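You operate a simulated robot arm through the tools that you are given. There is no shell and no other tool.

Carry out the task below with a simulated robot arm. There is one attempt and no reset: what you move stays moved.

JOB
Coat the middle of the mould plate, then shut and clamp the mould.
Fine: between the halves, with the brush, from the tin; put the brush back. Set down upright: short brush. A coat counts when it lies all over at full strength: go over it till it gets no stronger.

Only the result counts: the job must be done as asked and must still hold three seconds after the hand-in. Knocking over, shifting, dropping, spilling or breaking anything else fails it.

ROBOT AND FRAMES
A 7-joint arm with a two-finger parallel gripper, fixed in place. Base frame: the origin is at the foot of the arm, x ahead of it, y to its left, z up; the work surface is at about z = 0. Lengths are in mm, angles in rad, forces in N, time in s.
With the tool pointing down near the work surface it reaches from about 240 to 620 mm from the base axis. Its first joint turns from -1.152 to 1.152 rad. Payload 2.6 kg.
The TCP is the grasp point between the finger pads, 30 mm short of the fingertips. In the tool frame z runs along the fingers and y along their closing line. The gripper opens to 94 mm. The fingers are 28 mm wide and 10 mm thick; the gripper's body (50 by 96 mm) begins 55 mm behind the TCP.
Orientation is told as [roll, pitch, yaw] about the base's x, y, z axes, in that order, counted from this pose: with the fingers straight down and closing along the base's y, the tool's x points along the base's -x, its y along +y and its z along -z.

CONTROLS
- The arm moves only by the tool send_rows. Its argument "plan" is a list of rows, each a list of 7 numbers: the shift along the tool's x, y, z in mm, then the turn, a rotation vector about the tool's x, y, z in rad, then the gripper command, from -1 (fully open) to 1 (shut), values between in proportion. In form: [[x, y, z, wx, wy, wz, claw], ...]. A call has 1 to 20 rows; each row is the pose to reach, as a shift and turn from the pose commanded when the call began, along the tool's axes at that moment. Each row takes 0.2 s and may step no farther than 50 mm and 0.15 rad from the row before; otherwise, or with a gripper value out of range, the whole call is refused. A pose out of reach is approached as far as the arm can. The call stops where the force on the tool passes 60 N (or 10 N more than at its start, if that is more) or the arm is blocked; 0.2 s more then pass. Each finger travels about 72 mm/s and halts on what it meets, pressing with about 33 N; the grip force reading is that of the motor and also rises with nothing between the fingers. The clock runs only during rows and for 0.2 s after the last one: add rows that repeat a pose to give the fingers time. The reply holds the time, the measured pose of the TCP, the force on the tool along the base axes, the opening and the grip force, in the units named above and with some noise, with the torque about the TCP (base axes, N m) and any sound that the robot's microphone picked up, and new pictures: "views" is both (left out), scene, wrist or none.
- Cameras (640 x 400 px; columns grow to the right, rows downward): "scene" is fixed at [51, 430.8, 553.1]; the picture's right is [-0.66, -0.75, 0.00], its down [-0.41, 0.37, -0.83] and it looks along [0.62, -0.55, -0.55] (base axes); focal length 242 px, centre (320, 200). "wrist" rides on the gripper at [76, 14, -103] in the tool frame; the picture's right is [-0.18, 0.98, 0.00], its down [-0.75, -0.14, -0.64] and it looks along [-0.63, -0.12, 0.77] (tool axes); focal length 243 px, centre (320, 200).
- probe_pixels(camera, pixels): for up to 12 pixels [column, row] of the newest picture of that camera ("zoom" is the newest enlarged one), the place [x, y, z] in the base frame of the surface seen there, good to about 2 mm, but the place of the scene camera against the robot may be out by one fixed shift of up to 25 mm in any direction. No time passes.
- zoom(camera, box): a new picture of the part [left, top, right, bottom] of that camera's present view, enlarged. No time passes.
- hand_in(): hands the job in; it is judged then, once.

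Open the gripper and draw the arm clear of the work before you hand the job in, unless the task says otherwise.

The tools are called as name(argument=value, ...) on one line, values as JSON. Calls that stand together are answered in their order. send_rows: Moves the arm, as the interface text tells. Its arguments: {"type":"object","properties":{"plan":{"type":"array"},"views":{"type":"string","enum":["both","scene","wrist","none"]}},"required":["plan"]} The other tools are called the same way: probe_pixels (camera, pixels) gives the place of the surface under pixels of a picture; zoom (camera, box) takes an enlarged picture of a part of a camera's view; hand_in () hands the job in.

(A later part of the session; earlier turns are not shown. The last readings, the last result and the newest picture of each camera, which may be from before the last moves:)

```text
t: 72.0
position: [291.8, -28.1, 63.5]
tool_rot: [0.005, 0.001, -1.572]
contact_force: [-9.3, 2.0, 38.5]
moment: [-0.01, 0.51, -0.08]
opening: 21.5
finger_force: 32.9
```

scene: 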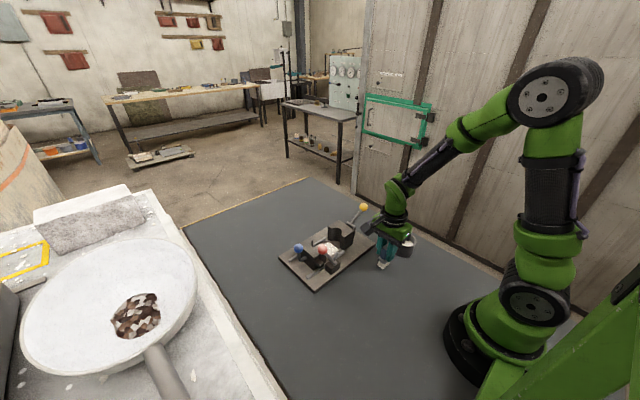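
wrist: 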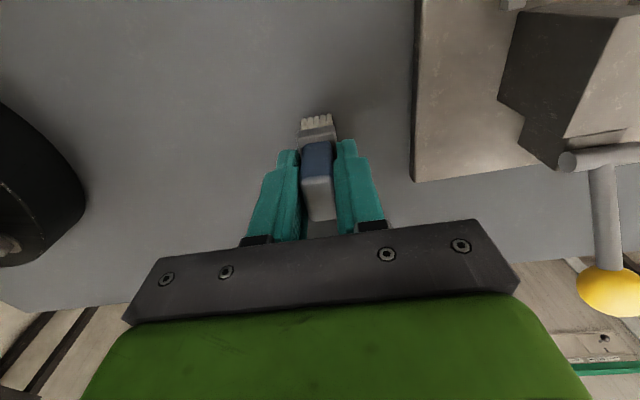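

It is on the table (38 N). I ease off 0.6 mm and open the fingers.

send_rows(plan=[[0, 0, -0.6, 0, 0, 0, 1], [0, 0, -0.6, 0, 0, 0, 1], [0, 0, -0.6, 0, 0, 0, 0.4], [0, 0, -0.6, 0, 0, 0, 0], [0, 0, -0.6, 0, 0, 0, -0.5], [0, 0, -0.6, 0, 0, 0, -1], [0, 0, -0.6, 0, 0, 0, -1], [0, 0, -0.6, 0, 0, 0, -1]], views="both")

zoom(camera="scene", box=[345, 215, 430, 285])

```text
t: 73.8
position: [291.7, -27.1, 63.0]
tool_rot: [0.002, 0.001, -1.571]
contact_force: [0.3, 0.1, 0.2]
moment: [-0.01, -0.01, 0.03]
opening: 94.3
finger_force: 0.0
```

scene: 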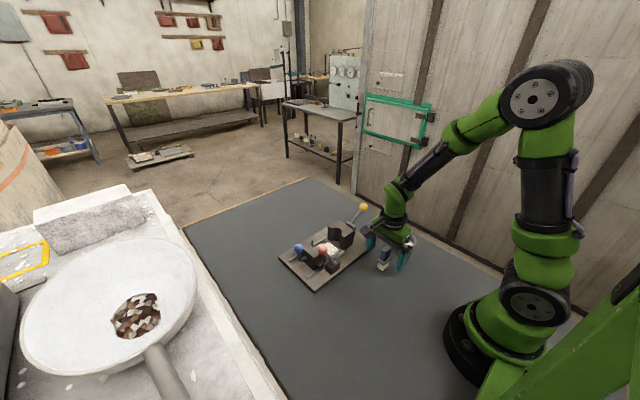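
wrist: 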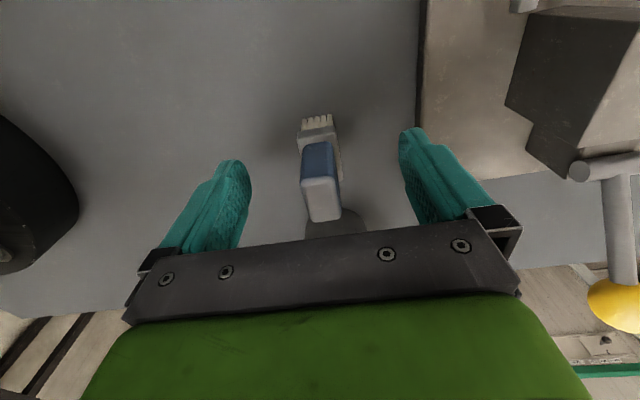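

```text
5.71 times, centred on (388, 250) of scene
```

zoom: 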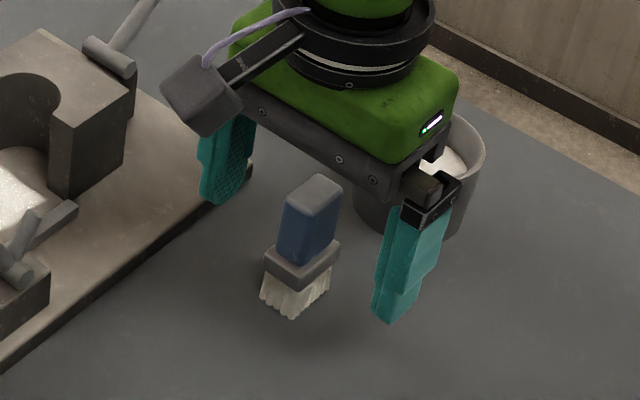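

The brush stands upright on its spot. I lift straight up clear of it and move over the mould (443,130,223) to study the blue knob, lug and red clamp.

send_rows(plan=[[0, 0, -20, 0, 0, 0, -1], [0, 0, -60, 0, 0, 0, -1], [0, 0, -100, 0, 0, 0, -1], [0, 0, -140, 0, 0, 0, -1], [0, 0, -160, 0, 0, 0, -1], [30, 29, -160, 0, 0, 0, -1], [60, 58, -160, 0, 0, 0, -1], [90, 87, -160, 0, 0, 0, -1], [120, 116, -160, 0, 0, 0, -1], [150, 145, -160, 0, 0, 0, -1], [158, 151.4, -160, 0, 0, 0, -1], [158, 151.4, -160, 0, 0, 0, -1]], views="both")

zoom(camera="wrist", box=[210, 20, 400, 170])

zoom(camera="scene", box=[345, 215, 430, 285])

```text
t: 76.4
position: [443.0, 130.6, 221.7]
tool_rot: [0.0, 0.0, -1.57]
contact_force: [-0.8, 0.5, -1.1]
moment: [0.02, 0.0, 0.02]
opening: 93.9
finger_force: 0.1
```

scene: 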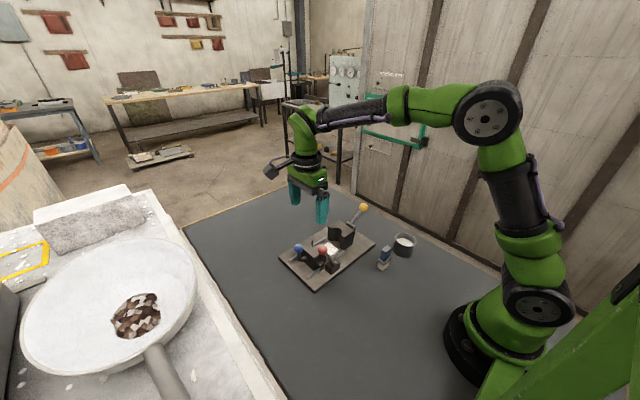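
wrist: 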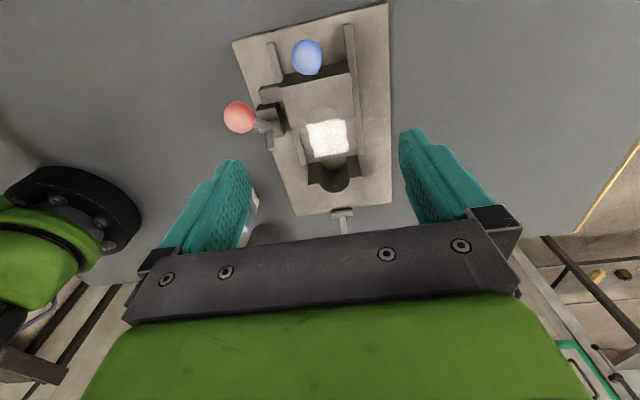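

```text
2.67 times, centred on (305, 95) of wrist
```

zoom: 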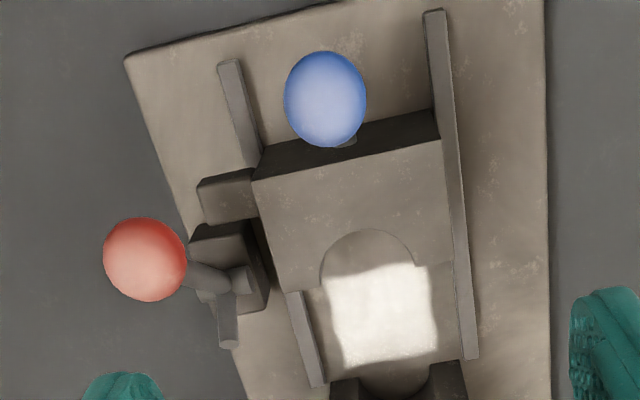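

```text
5.71 times, centred on (388, 250) of scene
```

zoom: 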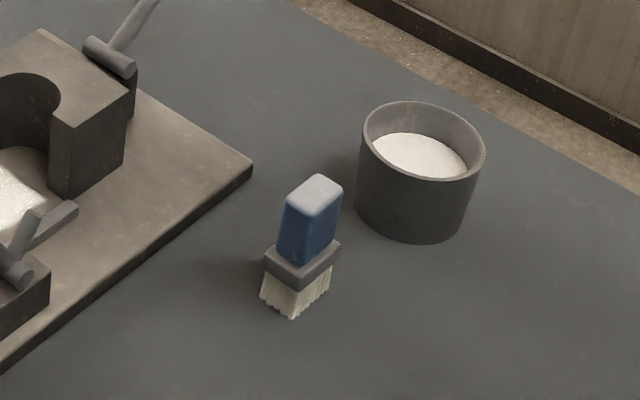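

The brush is safely back. Now I probe the blue ball, the moving half's back edge, the lug and the red lever parts.

probe_pixels(camera="zoom", pixels=[[325, 95], [290, 100], [362, 95], [325, 60], [325, 138], [345, 142], [345, 130], [258, 170], [435, 135], [350, 155], [225, 205], [205, 190]])

probe_pixels(camera="wrist", pixels=[[238, 116], [227, 118], [251, 117], [238, 104], [262, 125], [278, 127], [272, 140], [268, 108], [288, 105], [284, 90], [303, 87], [274, 96]])

```text
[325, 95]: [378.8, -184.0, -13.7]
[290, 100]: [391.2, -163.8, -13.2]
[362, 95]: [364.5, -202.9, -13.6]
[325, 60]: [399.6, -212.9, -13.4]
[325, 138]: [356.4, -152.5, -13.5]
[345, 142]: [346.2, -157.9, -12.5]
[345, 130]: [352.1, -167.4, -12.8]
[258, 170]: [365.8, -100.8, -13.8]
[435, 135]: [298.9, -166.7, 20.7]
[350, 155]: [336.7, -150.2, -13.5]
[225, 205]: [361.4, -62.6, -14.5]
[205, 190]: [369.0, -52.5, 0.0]
```

```text
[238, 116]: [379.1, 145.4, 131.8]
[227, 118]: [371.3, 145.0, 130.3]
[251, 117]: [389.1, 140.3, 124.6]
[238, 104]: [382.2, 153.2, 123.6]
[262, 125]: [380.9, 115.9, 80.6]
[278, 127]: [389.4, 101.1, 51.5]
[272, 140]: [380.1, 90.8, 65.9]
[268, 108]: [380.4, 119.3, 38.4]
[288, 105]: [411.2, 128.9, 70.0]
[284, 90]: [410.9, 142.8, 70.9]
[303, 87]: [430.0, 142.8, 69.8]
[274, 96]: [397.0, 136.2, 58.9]
```

The zoom probe referred to the scene enlargement; I repeat the probes in the wrist picture itself (ball at (307,56)).

probe_pixels(camera="wrist", pixels=[[307, 56], [294, 57], [320, 56], [307, 43], [307, 71], [314, 73], [316, 75], [282, 86], [347, 71], [277, 93], [300, 83], [330, 76]])

zoom(camera="wrist", box=[250, 25, 370, 115])

```text
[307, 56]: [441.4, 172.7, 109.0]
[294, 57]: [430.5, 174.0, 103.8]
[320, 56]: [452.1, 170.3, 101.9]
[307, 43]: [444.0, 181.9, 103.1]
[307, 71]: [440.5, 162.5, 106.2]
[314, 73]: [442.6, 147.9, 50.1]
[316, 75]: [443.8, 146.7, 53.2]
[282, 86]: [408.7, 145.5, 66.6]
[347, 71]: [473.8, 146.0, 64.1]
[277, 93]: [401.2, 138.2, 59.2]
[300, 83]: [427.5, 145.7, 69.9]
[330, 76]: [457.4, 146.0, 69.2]
```

```text
4.44 times, centred on (310, 70) of wrist
```

zoom: 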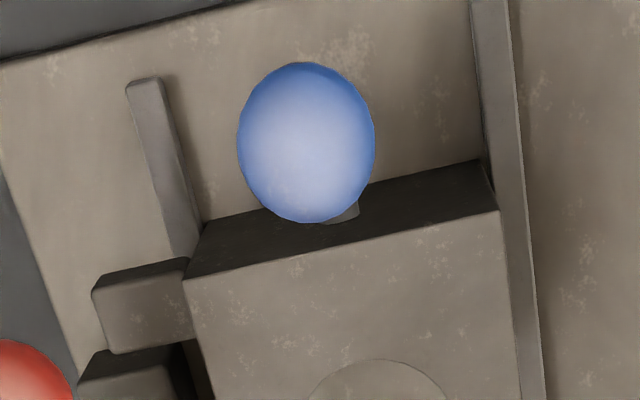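

Moving half: back face y≈146, blue ball centre ≈(442,171,99), radius ≈12. I'll push the ball from its +y side with closed fingers: first move to (442,215), close, and lower to z≈100.

send_rows(plan=[[30, -1, 0, 0, 0, 0, 0], [60, -1, 0, 0, 0, 0, 0.6], [85, -1, 0, 0, 0, 0, 1], [85, -1, 0, 0, 0, 0, 1], [85, -1, 0, 0, 0, 0, 1], [85, -1, 40, 0, 0, 0, 1], [85, -1, 80, 0, 0, 0, 1], [85, -1, 110, 0, 0, 0, 1], [85, -1, 123, 0, 0, 0, 1], [85, -1, 123, 0, 0, 0, 1]], views="both")

zoom(camera="scene", box=[255, 195, 385, 290])

```text
t: 78.6
position: [443.6, 213.7, 98.2]
tool_rot: [0.0, -0.001, -1.57]
contact_force: [0.0, 0.5, 0.5]
moment: [-0.02, 0.02, 0.01]
opening: 0.0
finger_force: 32.3
```

scene: 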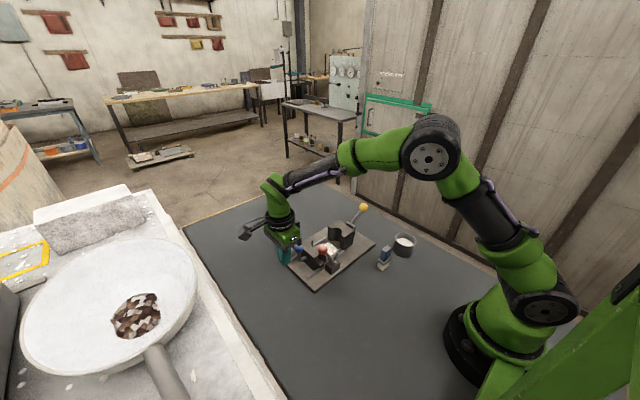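
wrist: 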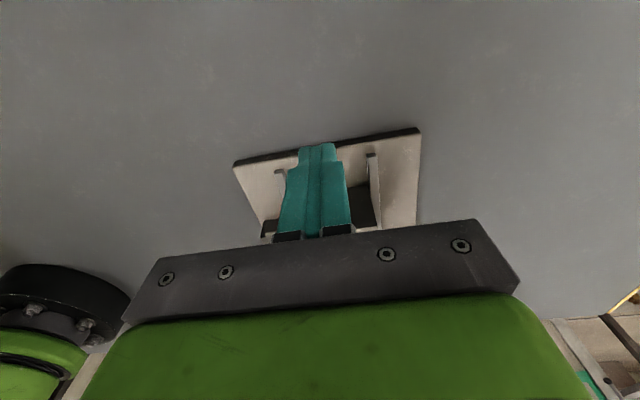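

```text
4.21 times, centred on (320, 242) of scene
```

zoom: 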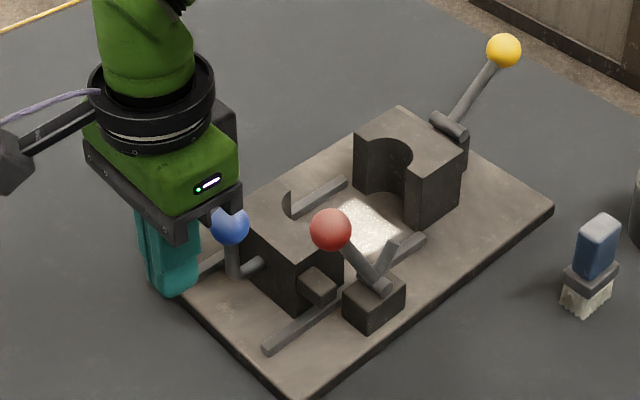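

The closed fingers stand behind the blue ball. I push toward −y, first to about y=180, and read the force.

send_rows(plan=[[-7, 0, 0, 0, 0, 0, 1], [-14, 0, 0, 0, 0, 0, 1], [-20, 0, 0, 0, 0, 0, 1], [-26, 0, 0, 0, 0, 0, 1], [-32, 0, 0, 0, 0, 0, 1], [-35, 0, 0, 0, 0, 0, 1]], views="scene")

zoom(camera="scene", box=[255, 195, 385, 290])

```text
t: 80.0
position: [441.7, 179.5, 100.1]
tool_rot: [0.001, 0.0, -1.57]
contact_force: [-0.6, 0.8, 1.0]
moment: [-0.01, 0.02, -0.02]
opening: 0.2
finger_force: 32.9
```

scene: 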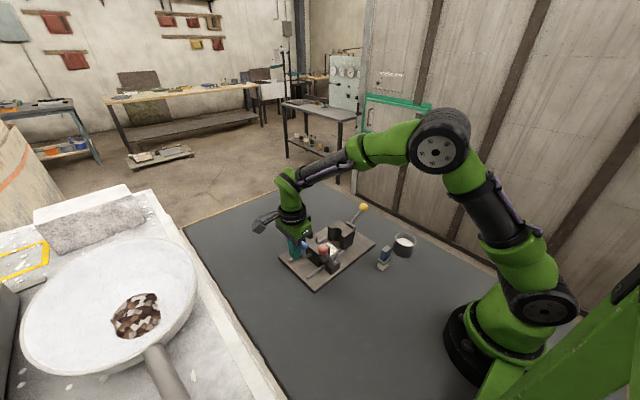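

```text
4.21 times, centred on (320, 242) of scene
```

zoom: 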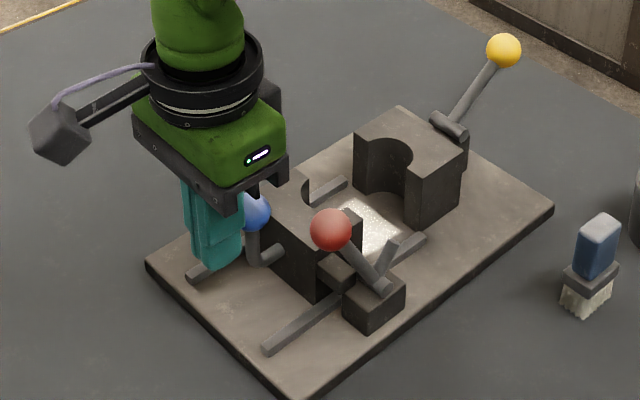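

The half slides easily (≈1 N). I continue to y≈140 and check that the lug passes the red lever.

send_rows(plan=[[-7, 0, 0, 0, 0, 0, 1], [-14, 0, 0, 0, 0, 0, 1], [-21, 0, 0, 0, 0, 0, 1], [-28, 0, 0, 0, 0, 0, 1], [-34, 0, 0, 0, 0, 0, 1], [-40, 0, 0, 0, 0, 0, 1]], views="scene")

zoom(camera="scene", box=[275, 205, 385, 290])

```text
t: 81.4
position: [441.9, 139.9, 100.7]
tool_rot: [0.001, 0.0, -1.57]
contact_force: [-0.6, 1.0, -0.2]
moment: [0.0, -0.01, -0.01]
opening: 0.0
finger_force: 33.3
```

scene: 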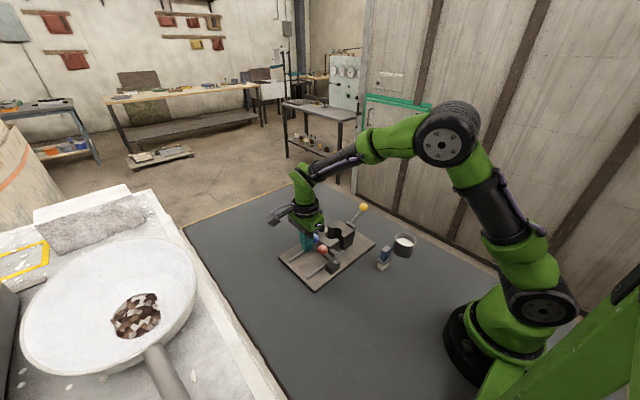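

```text
4.71 times, centred on (330, 248) of scene
```

zoom: 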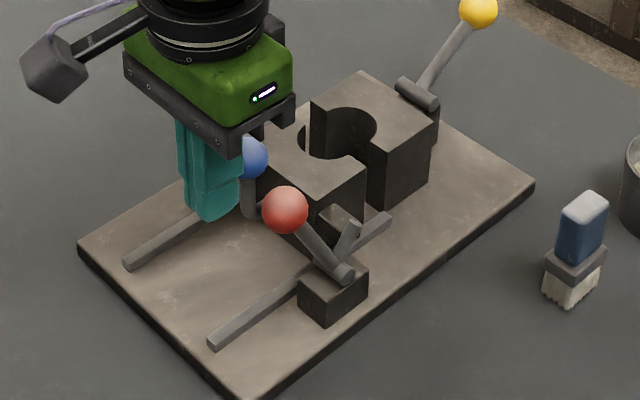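

The lug has gone past the lever cleanly with ~20 mm left. I push on in smaller steps until the halves meet.

send_rows(plan=[[-4, 0, 0, 0, 0, 0, 1], [-8, 0, 0, 0, 0, 0, 1], [-12, 0, 0, 0, 0, 0, 1], [-15, 0, 0, 0, 0, 0, 1], [-17, 0, 0, 0, 0, 0, 1], [-19, 0, 0, 0, 0, 0, 1], [-20, 0, 0, 0, 0, 0, 1], [-20, 0, 0, 0, 0, 0, 1]], views="scene")

zoom(camera="scene", box=[275, 205, 385, 290])

```text
t: 83.2
position: [442.3, 121.8, 100.6]
tool_rot: [0.0, 0.005, -1.57]
contact_force: [0.5, 12.3, 0.8]
moment: [0.02, -0.02, -0.02]
opening: 0.0
finger_force: 33.0
```

scene: 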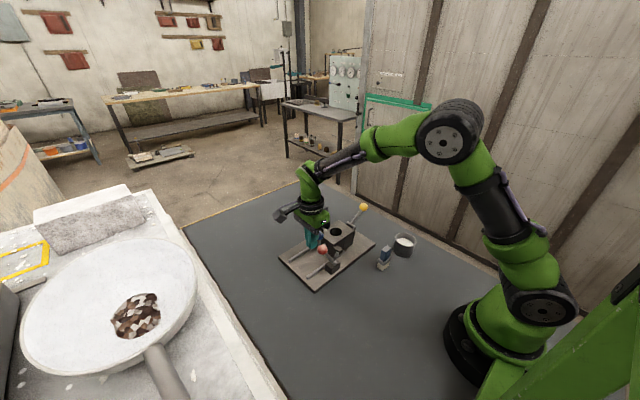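

```text
4.71 times, centred on (330, 248) of scene
```

zoom: 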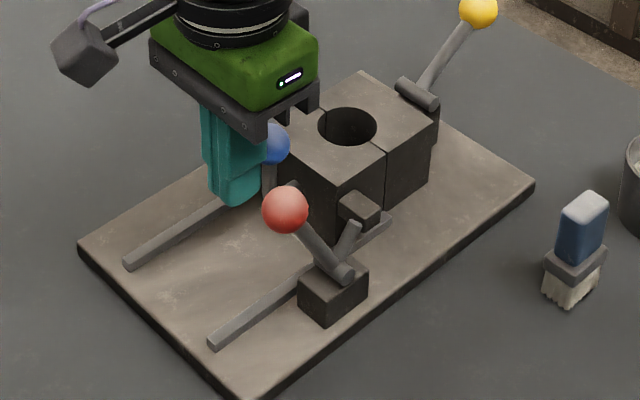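

The halves have met (12 N reaction). I press 1.5 mm further to be sure they are fully shut and look at the seam.

send_rows(plan=[[-1, 0, 0, 0, 0, 0, 1], [-2, 0, 0, 0, 0, 0, 1], [-2, 0, 0, 0, 0, 0, 1]], views="both")

zoom(camera="scene", box=[315, 215, 375, 265])

```text
t: 84.0
position: [442.2, 121.1, 100.3]
tool_rot: [0.002, 0.005, -1.567]
contact_force: [5.8, 24.6, 3.2]
moment: [-0.01, 0.04, 0.02]
opening: 0.0
finger_force: 32.7
```

scene: 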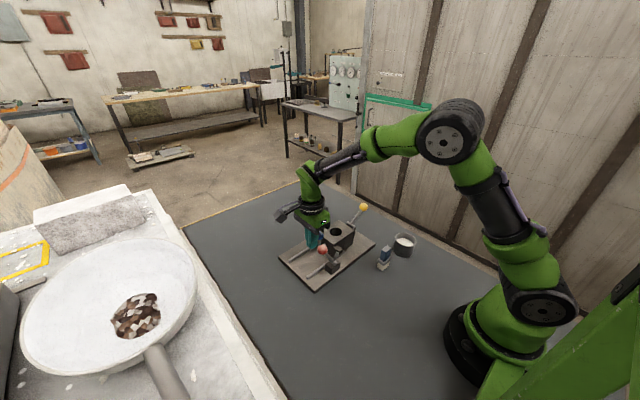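
wrist: 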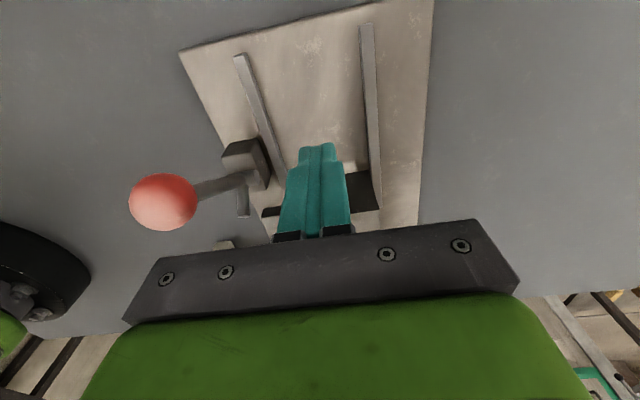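

```text
8.00 times, centred on (345, 240) of scene
```

zoom: 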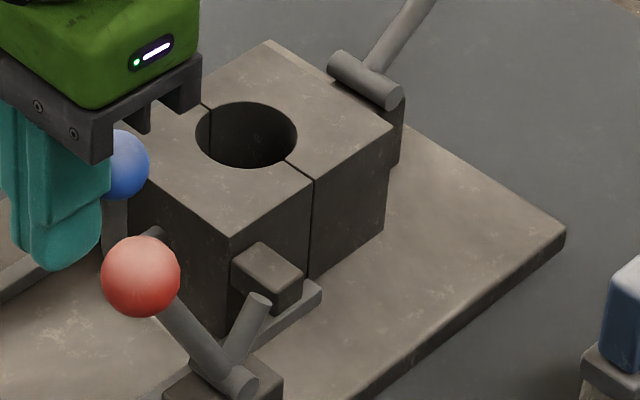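

The mould is shut with only a hairline seam. I back off from the blue ball, rise, and take a closer look at the red clamp's short arm and the lug.

send_rows(plan=[[10, 0, 0, 0, 0, 0, 1], [30, 0, 0, 0, 0, 0, 1], [30, 0, -40, 0, 0, 0, 1], [30, 0, -80, 0, 0, 0, 1], [30, 0, -120, 0, 0, 0, 1], [30, -25, -120, 0, 0, 0, 1], [30, -40, -120, 0, 0, 0, 1], [30, -40, -120, 0, 0, 0, 1]], views="both")

zoom(camera="wrist", box=[200, 30, 400, 190])

zoom(camera="scene", box=[305, 215, 375, 275])

```text
t: 85.8
position: [402.2, 149.0, 221.3]
tool_rot: [0.001, 0.0, -1.57]
contact_force: [0.1, -0.3, 0.9]
moment: [0.01, -0.01, 0.0]
opening: 0.2
finger_force: 33.0
```

scene: 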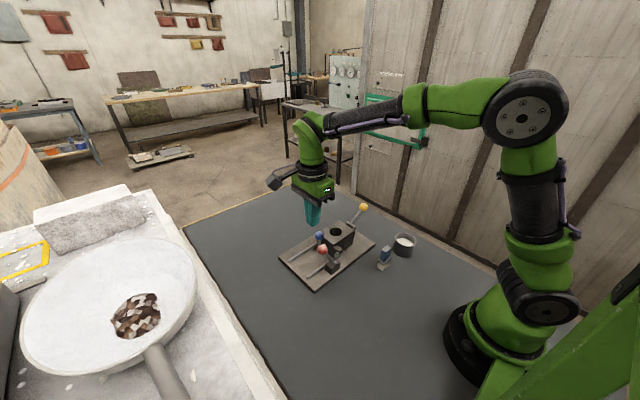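
wrist: 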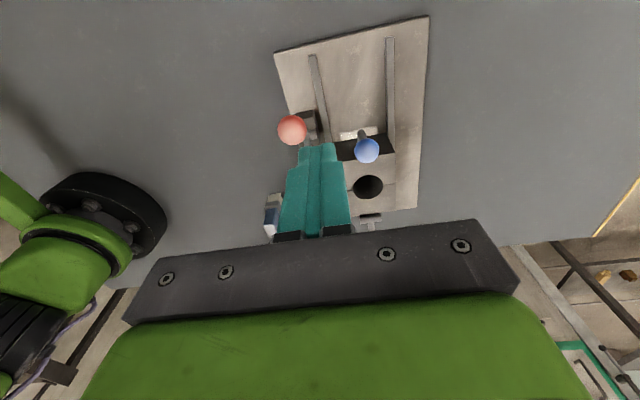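

```text
2.50 times, centred on (300, 110) of wrist
```

zoom: 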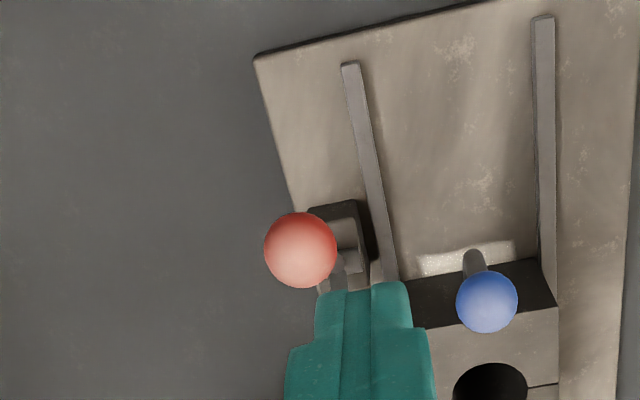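

```text
6.67 times, centred on (340, 245) of scene
```

zoom: 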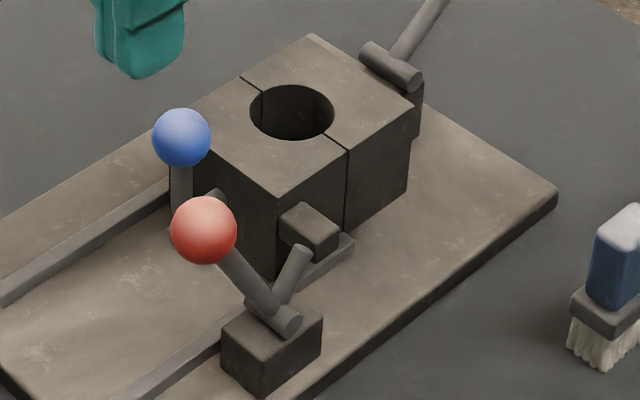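

The red ball is at wrist (292,130). I probe it, the lug and the clamp block.

probe_pixels(camera="wrist", pixels=[[292, 130], [280, 131], [304, 129], [292, 117], [292, 142], [307, 116], [312, 130], [360, 138], [338, 147], [400, 150], [367, 150], [307, 137]])

probe_pixels(camera="zoom", pixels=[[203, 222], [300, 255], [283, 300], [310, 225], [325, 265], [290, 320], [320, 330], [250, 340], [245, 290], [181, 135], [340, 245], [255, 310]])

```text
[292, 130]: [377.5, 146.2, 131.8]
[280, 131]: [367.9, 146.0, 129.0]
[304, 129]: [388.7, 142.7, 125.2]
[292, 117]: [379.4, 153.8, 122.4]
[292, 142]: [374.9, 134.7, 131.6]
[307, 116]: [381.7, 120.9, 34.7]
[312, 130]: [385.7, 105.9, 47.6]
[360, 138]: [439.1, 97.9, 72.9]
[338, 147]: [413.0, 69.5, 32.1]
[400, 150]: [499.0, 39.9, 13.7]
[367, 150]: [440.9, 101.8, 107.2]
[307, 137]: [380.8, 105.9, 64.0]
```

```text
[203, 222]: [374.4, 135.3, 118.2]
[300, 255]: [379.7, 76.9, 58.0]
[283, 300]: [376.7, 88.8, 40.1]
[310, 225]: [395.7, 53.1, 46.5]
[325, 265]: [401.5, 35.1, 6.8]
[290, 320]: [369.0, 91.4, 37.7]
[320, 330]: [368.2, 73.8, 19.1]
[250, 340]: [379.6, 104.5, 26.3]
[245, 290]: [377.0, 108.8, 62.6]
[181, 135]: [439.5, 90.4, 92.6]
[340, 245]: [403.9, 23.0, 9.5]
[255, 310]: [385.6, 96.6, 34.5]
```

Red ball centre ≈(378,142,120), pivot ≈(y 102, z 48), and the short arm will swing down behind the lug when the ball goes toward −y. I position the closed fingers on the ball's +y side at (379,180,118).

send_rows(plan=[[16, -12, 0, 0, 0, 0, 1], [32, -23, 0, 0, 0, 0, 1], [32, -23, 0, 0, 0, 0, 1], [32, -23, 35, 0, 0, 0, 1], [32, -23, 70, 0, 0, 0, 1], [32, -23, 95, 0, 0, 0, 1], [32, -23, 102, 0, 0, 0, 1], [32, -23, 102, 0, 0, 0, 1]], views="both")

zoom(camera="scene", box=[285, 205, 375, 275])

```text
t: 87.6
position: [378.1, 180.4, 117.9]
tool_rot: [0.001, -0.001, -1.571]
contact_force: [0.0, 0.2, -0.2]
moment: [0.02, 0.02, -0.05]
opening: 0.1
finger_force: 33.3
```

scene: 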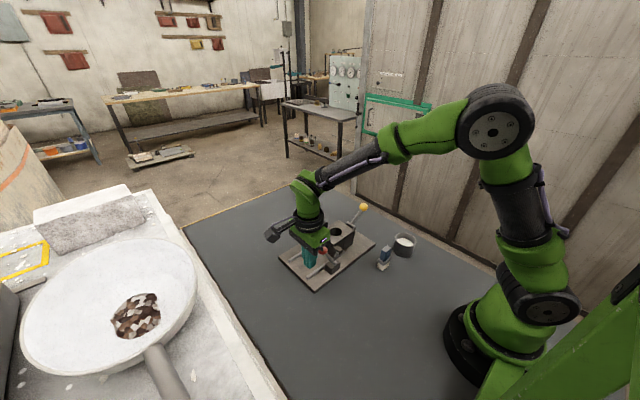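
wrist: 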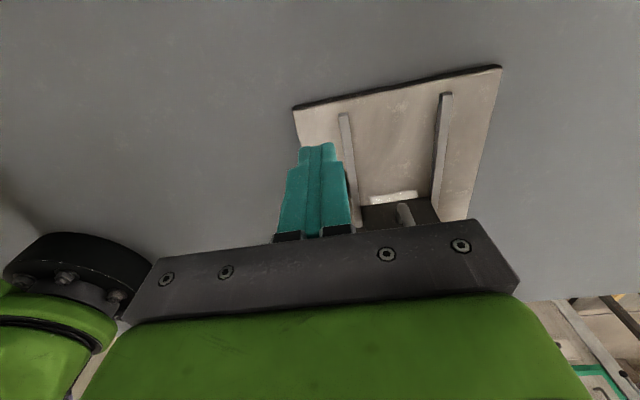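

```text
5.71 times, centred on (330, 240) of scene
```

zoom: 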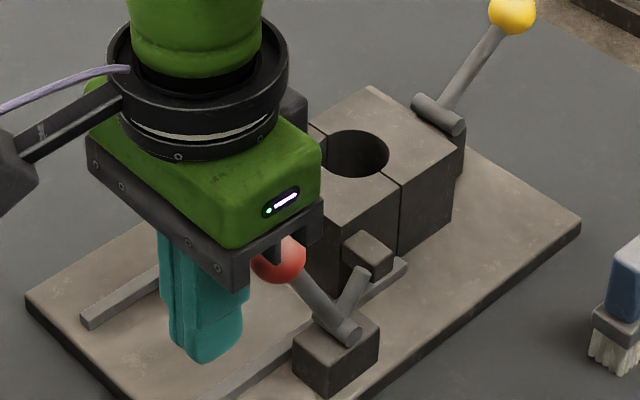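

The fingers are behind the red ball. I push toward −y in 5 mm steps, watching the force.

send_rows(plan=[[-6, 0, 0, 0, 0, 0, 1], [-11, 0, 0, 0, 0, 0, 1], [-16, 0, 0, 0, 0, 0, 1], [-21, 0, 0, 0, 0, 0, 1], [-26, 0, 0, 0, 0, 0, 1], [-30, 0, 0, 0, 0, 0, 1]], views="scene")

zoom(camera="scene", box=[285, 205, 375, 275])

```text
t: 89.0
position: [379.1, 151.1, 118.7]
tool_rot: [-0.001, 0.0, -1.572]
contact_force: [-0.4, 2.2, 0.7]
moment: [-0.01, -0.02, -0.01]
opening: 0.0
finger_force: 33.0
```

scene: 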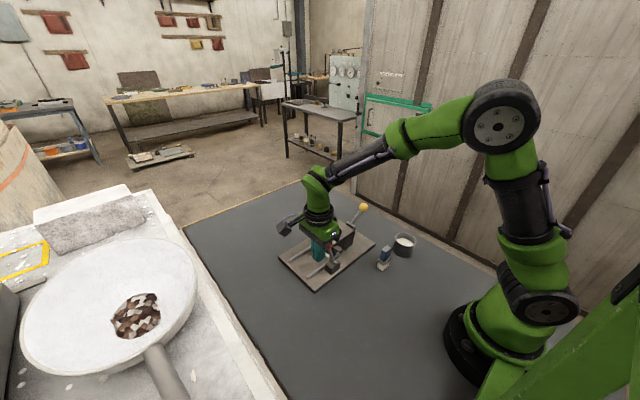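

```text
5.71 times, centred on (330, 240) of scene
```

zoom: 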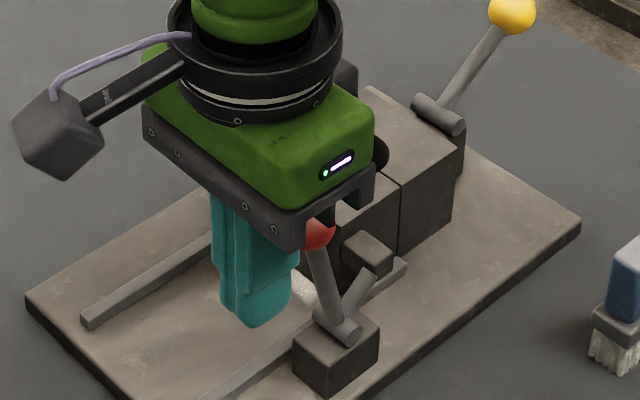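

The lever turns easily (2 N). I continue pushing to y≈120.

send_rows(plan=[[-5, 0, 0, 0, 0, 0, 1], [-10, 0, 0, 0, 0, 0, 1], [-15, 0, 0, 0, 0, 0, 1], [-20, 0, 0, 0, 0, 0, 1], [-25, 0, 0, 0, 0, 0, 1], [-30, 0, 0, 0, 0, 0, 1]], views="both")

zoom(camera="scene", box=[285, 205, 375, 275])

```text
t: 90.4
position: [378.7, 119.9, 118.3]
tool_rot: [0.0, 0.0, -1.57]
contact_force: [0.1, 0.3, -0.7]
moment: [0.02, 0.0, -0.01]
opening: 0.0
finger_force: 32.8
```

scene: 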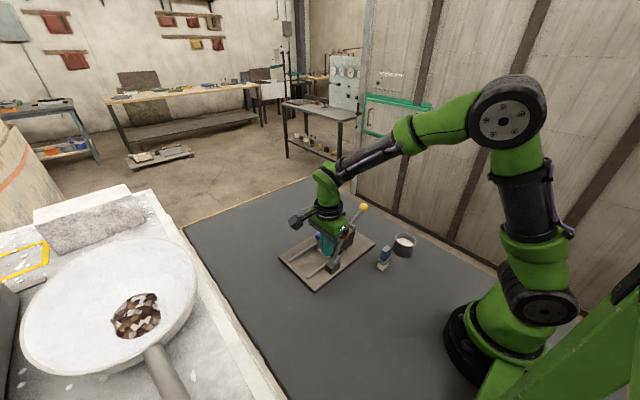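
wrist: 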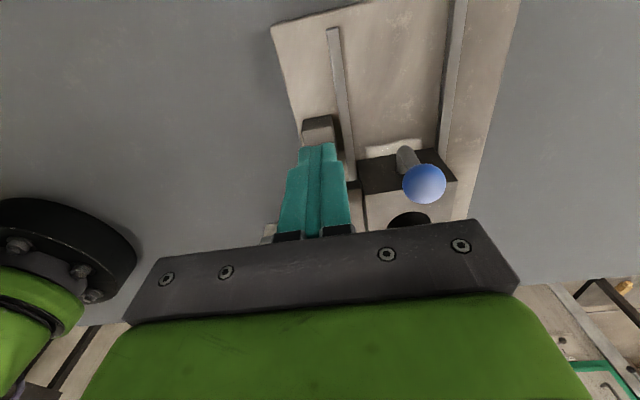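

```text
5.71 times, centred on (330, 240) of scene
```

zoom: 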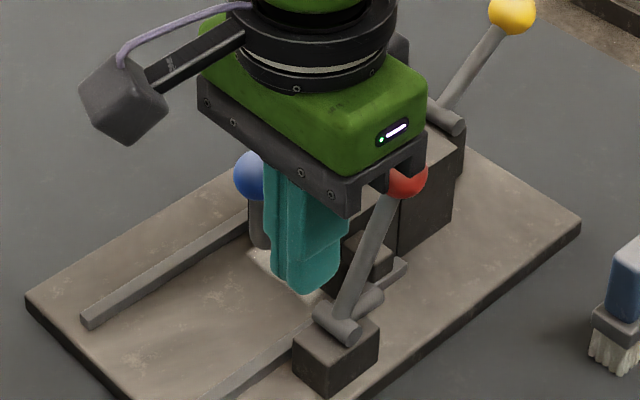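

The ball has gone over centre and moved ahead of the fingers on its own; the short arm is coming down by the lug. I back off and up to look at where the lever rests.

send_rows(plan=[[15, 0, 0, 0, 0, 0, 1], [35, 0, -20, 0, 0, 0, 1], [45, 0, -60, 0, 0, 0, 1], [45, 0, -100, 0, 0, 0, 1], [45, 0, -120, 0, 0, 0, 1], [45, 25, -120, 0, 0, 0, 1], [45, 50, -120, 0, 0, 0, 1], [45, 50, -120, 0, 0, 0, 1]], views="both")

zoom(camera="scene", box=[305, 205, 385, 270])

zoom(camera="wrist", box=[200, 60, 400, 220])

```text
t: 92.2
position: [429.9, 165.3, 241.1]
tool_rot: [0.001, -0.001, -1.571]
contact_force: [-0.9, -0.1, -0.3]
moment: [-0.03, 0.0, 0.01]
opening: 0.3
finger_force: 33.7
```

scene: 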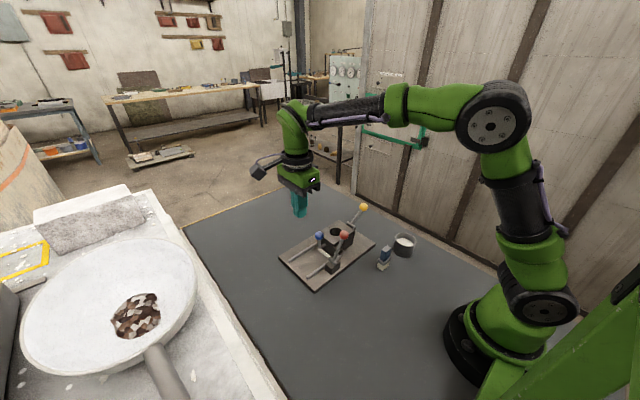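
wrist: 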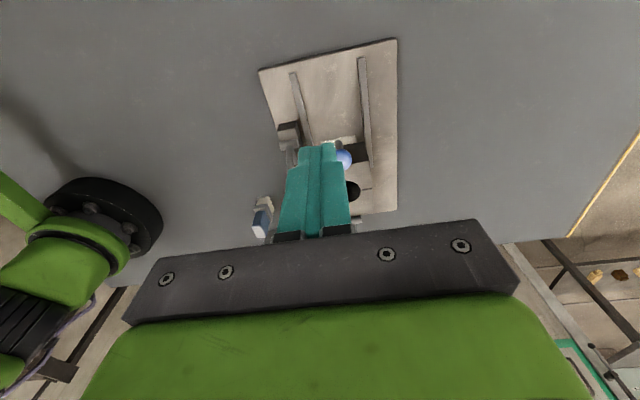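

```text
6.15 times, centred on (345, 238) of scene
```

zoom: 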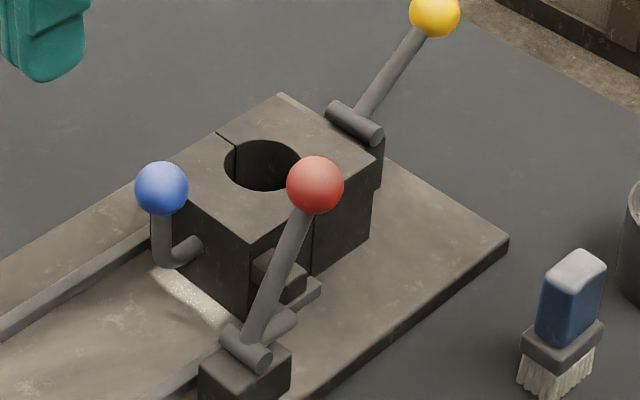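

```text
2.50 times, centred on (300, 140) of wrist
```

zoom: 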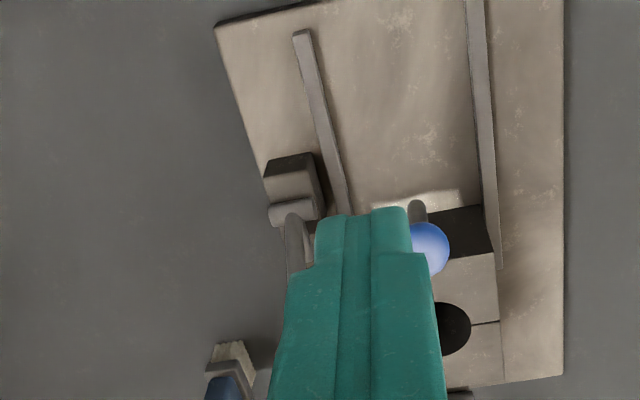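

The lever now leans toward −y with its short arm near the lug. I open the fingers for a clear wrist view of the clamp.

send_rows(plan=[[-10, 5, 0, 0, 0, 0, 0], [-35, 14, 10, 0, 0, 0, -1], [-45, 14, 15, 0, 0, 0, -1], [-45, 14, 15, 0, 0, 0, -1], [-45, 14, 15, 0, 0, 0, -1]], views="wrist")

zoom(camera="wrist", box=[220, 30, 380, 160])

```text
t: 93.4
position: [443.8, 119.2, 223.5]
tool_rot: [0.001, 0.0, -1.569]
contact_force: [0.3, 0.4, 1.2]
moment: [0.05, -0.02, 0.0]
opening: 94.0
finger_force: 0.1
```

wrist: 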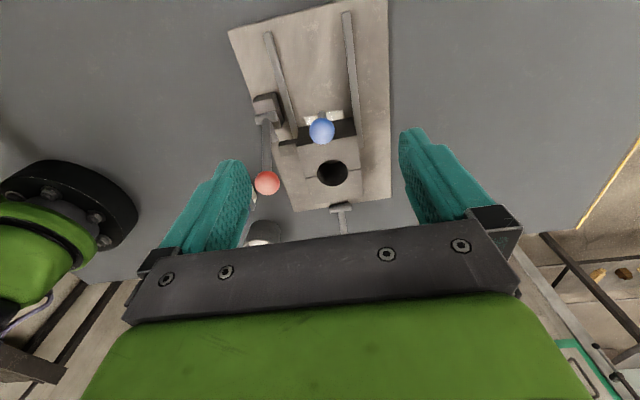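

```text
3.08 times, centred on (300, 95) of wrist
```

zoom: 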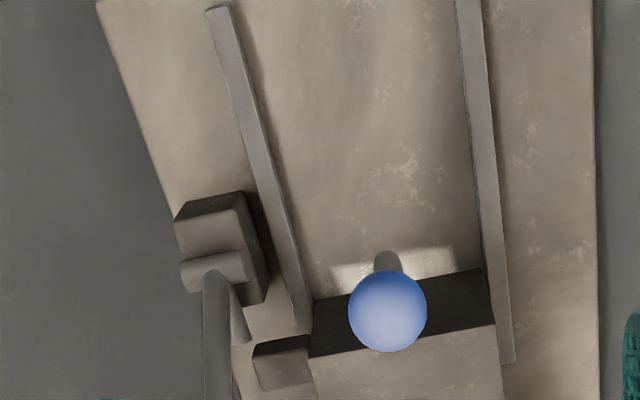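

I zoom into the clamp area and probe the ball, short arm and lug.

zoom(camera="wrist", box=[235, 80, 335, 200])

probe_pixels(camera="wrist", pixels=[[267, 183], [257, 184], [277, 182], [266, 173], [267, 193], [266, 150], [275, 141], [274, 136], [285, 148], [290, 142], [268, 120], [262, 105]])

```text
3.33 times, centred on (285, 140) of wrist
```

zoom: 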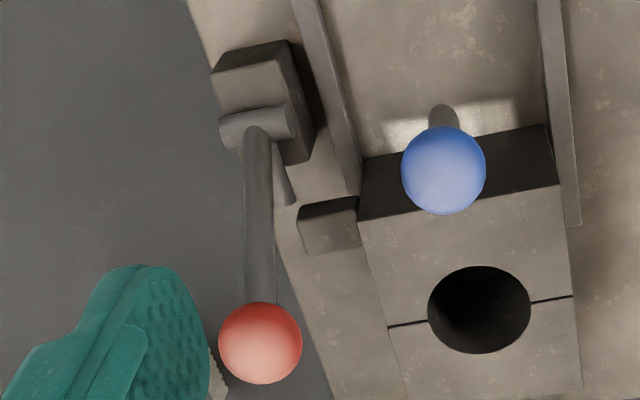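

```text
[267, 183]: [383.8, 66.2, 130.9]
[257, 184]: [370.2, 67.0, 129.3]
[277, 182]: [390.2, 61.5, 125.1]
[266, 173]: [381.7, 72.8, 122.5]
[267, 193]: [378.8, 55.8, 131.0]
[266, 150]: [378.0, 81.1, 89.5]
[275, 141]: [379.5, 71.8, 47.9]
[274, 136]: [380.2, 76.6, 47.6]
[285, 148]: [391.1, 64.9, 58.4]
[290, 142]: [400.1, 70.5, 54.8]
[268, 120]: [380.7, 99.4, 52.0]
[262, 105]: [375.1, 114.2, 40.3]
```

The ball is now at ≈(380,62,120), lever ~28° past vertical, short-arm tip at y≈72 right behind the lug (y≈70). It stopped by itself, so I go in behind the ball again and press to make sure it is fully locked.

send_rows(plan=[[-7, -21, 0, 0, 0, 0, 0], [-14, -42, 0, 0, 0, 0, 1], [-20, -63, 0, 0, 0, 0, 1], [-20, -63, 0, 0, 0, 0, 1], [-20, -63, 0, 0, 0, 0, 1], [-20, -63, 40, 0, 0, 0, 1], [-20, -63, 75, 0, 0, 0, 1], [-20, -63, 95, 0, 0, 0, 1], [-20, -63, 95, 0, 0, 0, 1]], views="both")

zoom(camera="scene", box=[305, 205, 385, 270])

```text
t: 95.4
position: [379.0, 99.7, 127.6]
tool_rot: [0.0, 0.0, -1.57]
contact_force: [-0.1, 0.0, -1.3]
moment: [0.0, -0.03, 0.02]
opening: 0.1
finger_force: 32.8
```

scene: 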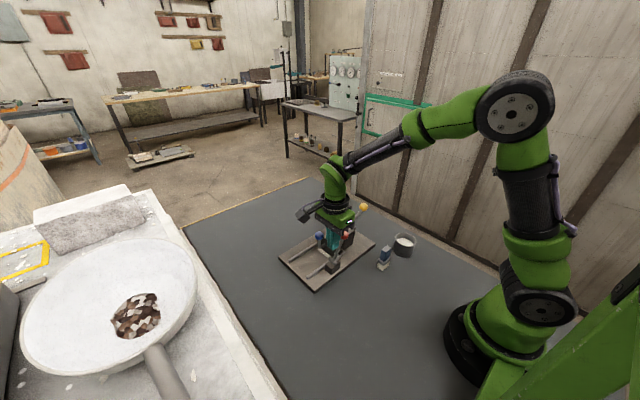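
wrist: 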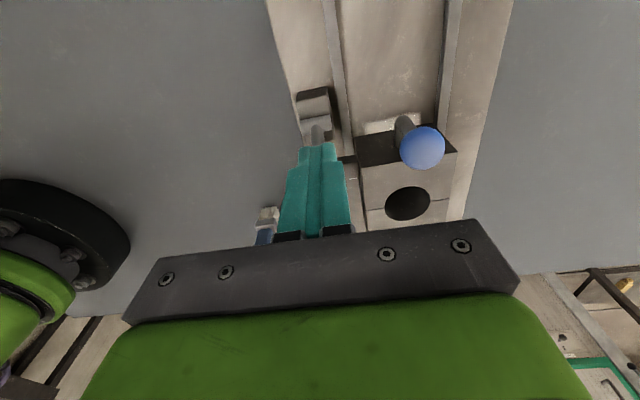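

```text
6.15 times, centred on (345, 238) of scene
```

zoom: 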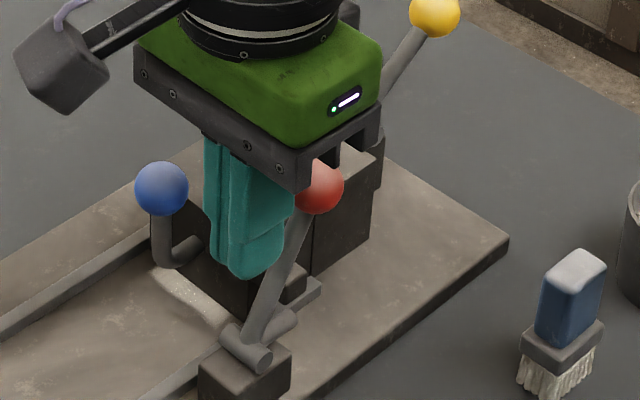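

The fingers are just behind the ball. I push toward −y in small steps until resistance builds.

send_rows(plan=[[-4, 0, 0, 0, 0, 0, 1], [-8, 0, 0, 0, 0, 0, 1], [-11, 0, 0, 0, 0, 0, 1], [-13, 0, 0, 0, 0, 0, 1], [-15, 0, 0, 0, 0, 0, 1], [-15, 0, 0, 0, 0, 0, 1]], views="scene")

```text
t: 96.8
position: [380.8, 89.4, 128.7]
tool_rot: [0.002, 0.009, -1.567]
contact_force: [4.5, 31.1, 9.2]
moment: [0.85, 0.08, 0.07]
opening: 0.0
finger_force: 33.0
```

scene: 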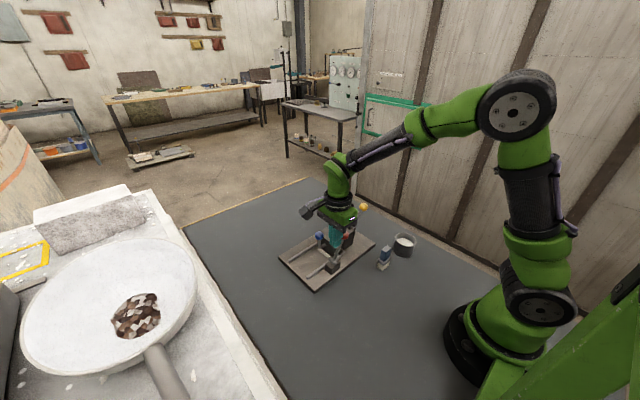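

The lever meets a rigid stop (31 N, ball unmoved at y≈62), so it is fully over. To confirm it truly holds, I back off and go in front of the blue ball at (442,64), above the half, for a gentle opening test.

send_rows(plan=[[10, 0, 0, 0, 0, 0, 1], [20, 0, 0, 0, 0, 0, 1], [20, 0, -40, 0, 0, 0, 1], [20, 0, -80, 0, 0, 0, 1], [20, 0, -100, 0, 0, 0, 1], [6, 21, -100, 0, 0, 0, 1], [-8, 42, -100, 0, 0, 0, 1], [-22, 62, -100, 0, 0, 0, 1], [-22, 62, -100, 0, 0, 0, 1], [-22, 62, -60, 0, 0, 0, 1], [-22, 62, -20, 0, 0, 0, 1], [-22, 62, 10, 0, 0, 0, 1], [-22, 62, 22, 0, 0, 0, 1], [-22, 62, 22, 0, 0, 0, 1]], views="both")

zoom(camera="scene", box=[305, 205, 385, 270])

```text
t: 99.8
position: [442.1, 62.5, 104.6]
tool_rot: [0.0, 0.0, -1.572]
contact_force: [-0.3, -0.3, 0.6]
moment: [-0.03, 0.0, 0.02]
opening: 0.0
finger_force: 32.7
```

scene: 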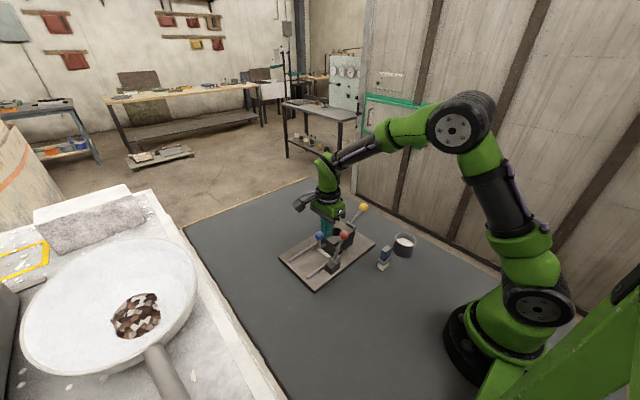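
wrist: 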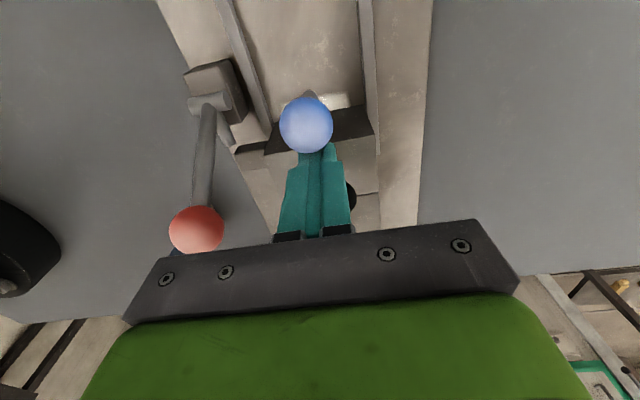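

```text
6.15 times, centred on (345, 238) of scene
```

zoom: 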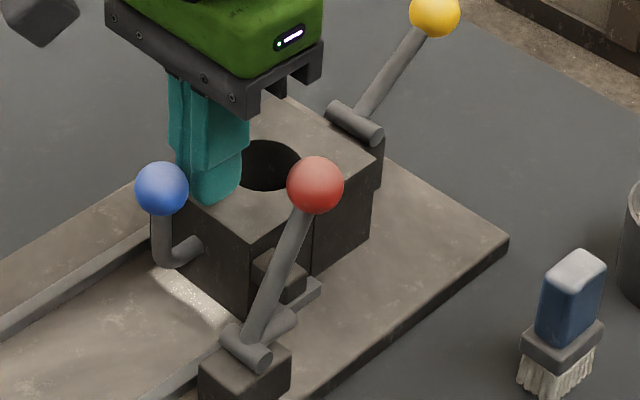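

The fingers are in front of the blue ball, above the half. I push gently toward +y in 1 mm steps to see whether the clamp holds.

send_rows(plan=[[2, 0, 0, 0, 0, 0, 1], [4, 0, 0, 0, 0, 0, 1], [5, 0, 0, 0, 0, 0, 1], [6, 0, 0, 0, 0, 0, 1], [6, 0, 0, 0, 0, 0, 1]], views="wrist")

zoom(camera="wrist", box=[170, 40, 300, 160])

```text
t: 101.0
position: [441.6, 67.5, 107.2]
tool_rot: [0.0, -0.003, -1.572]
contact_force: [-1.8, -12.0, 2.5]
moment: [-0.1, 0.08, 0.05]
opening: 0.1
finger_force: 32.9
```

wrist: 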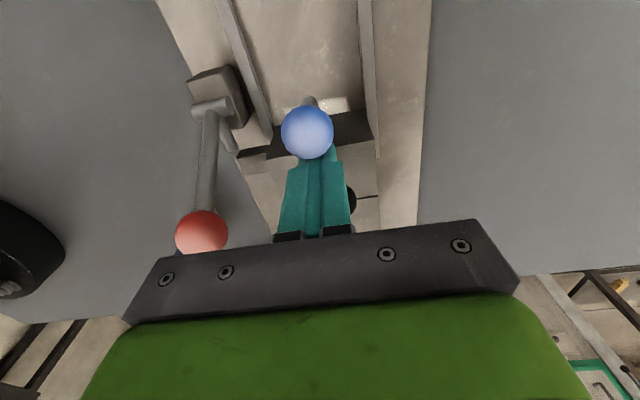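

```text
3.33 times, centred on (235, 100) of wrist
```

zoom: 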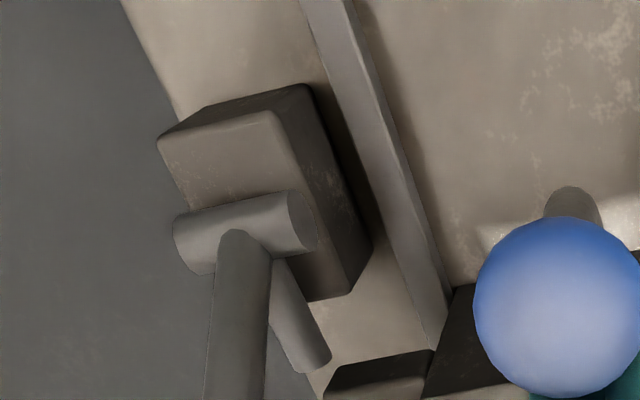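

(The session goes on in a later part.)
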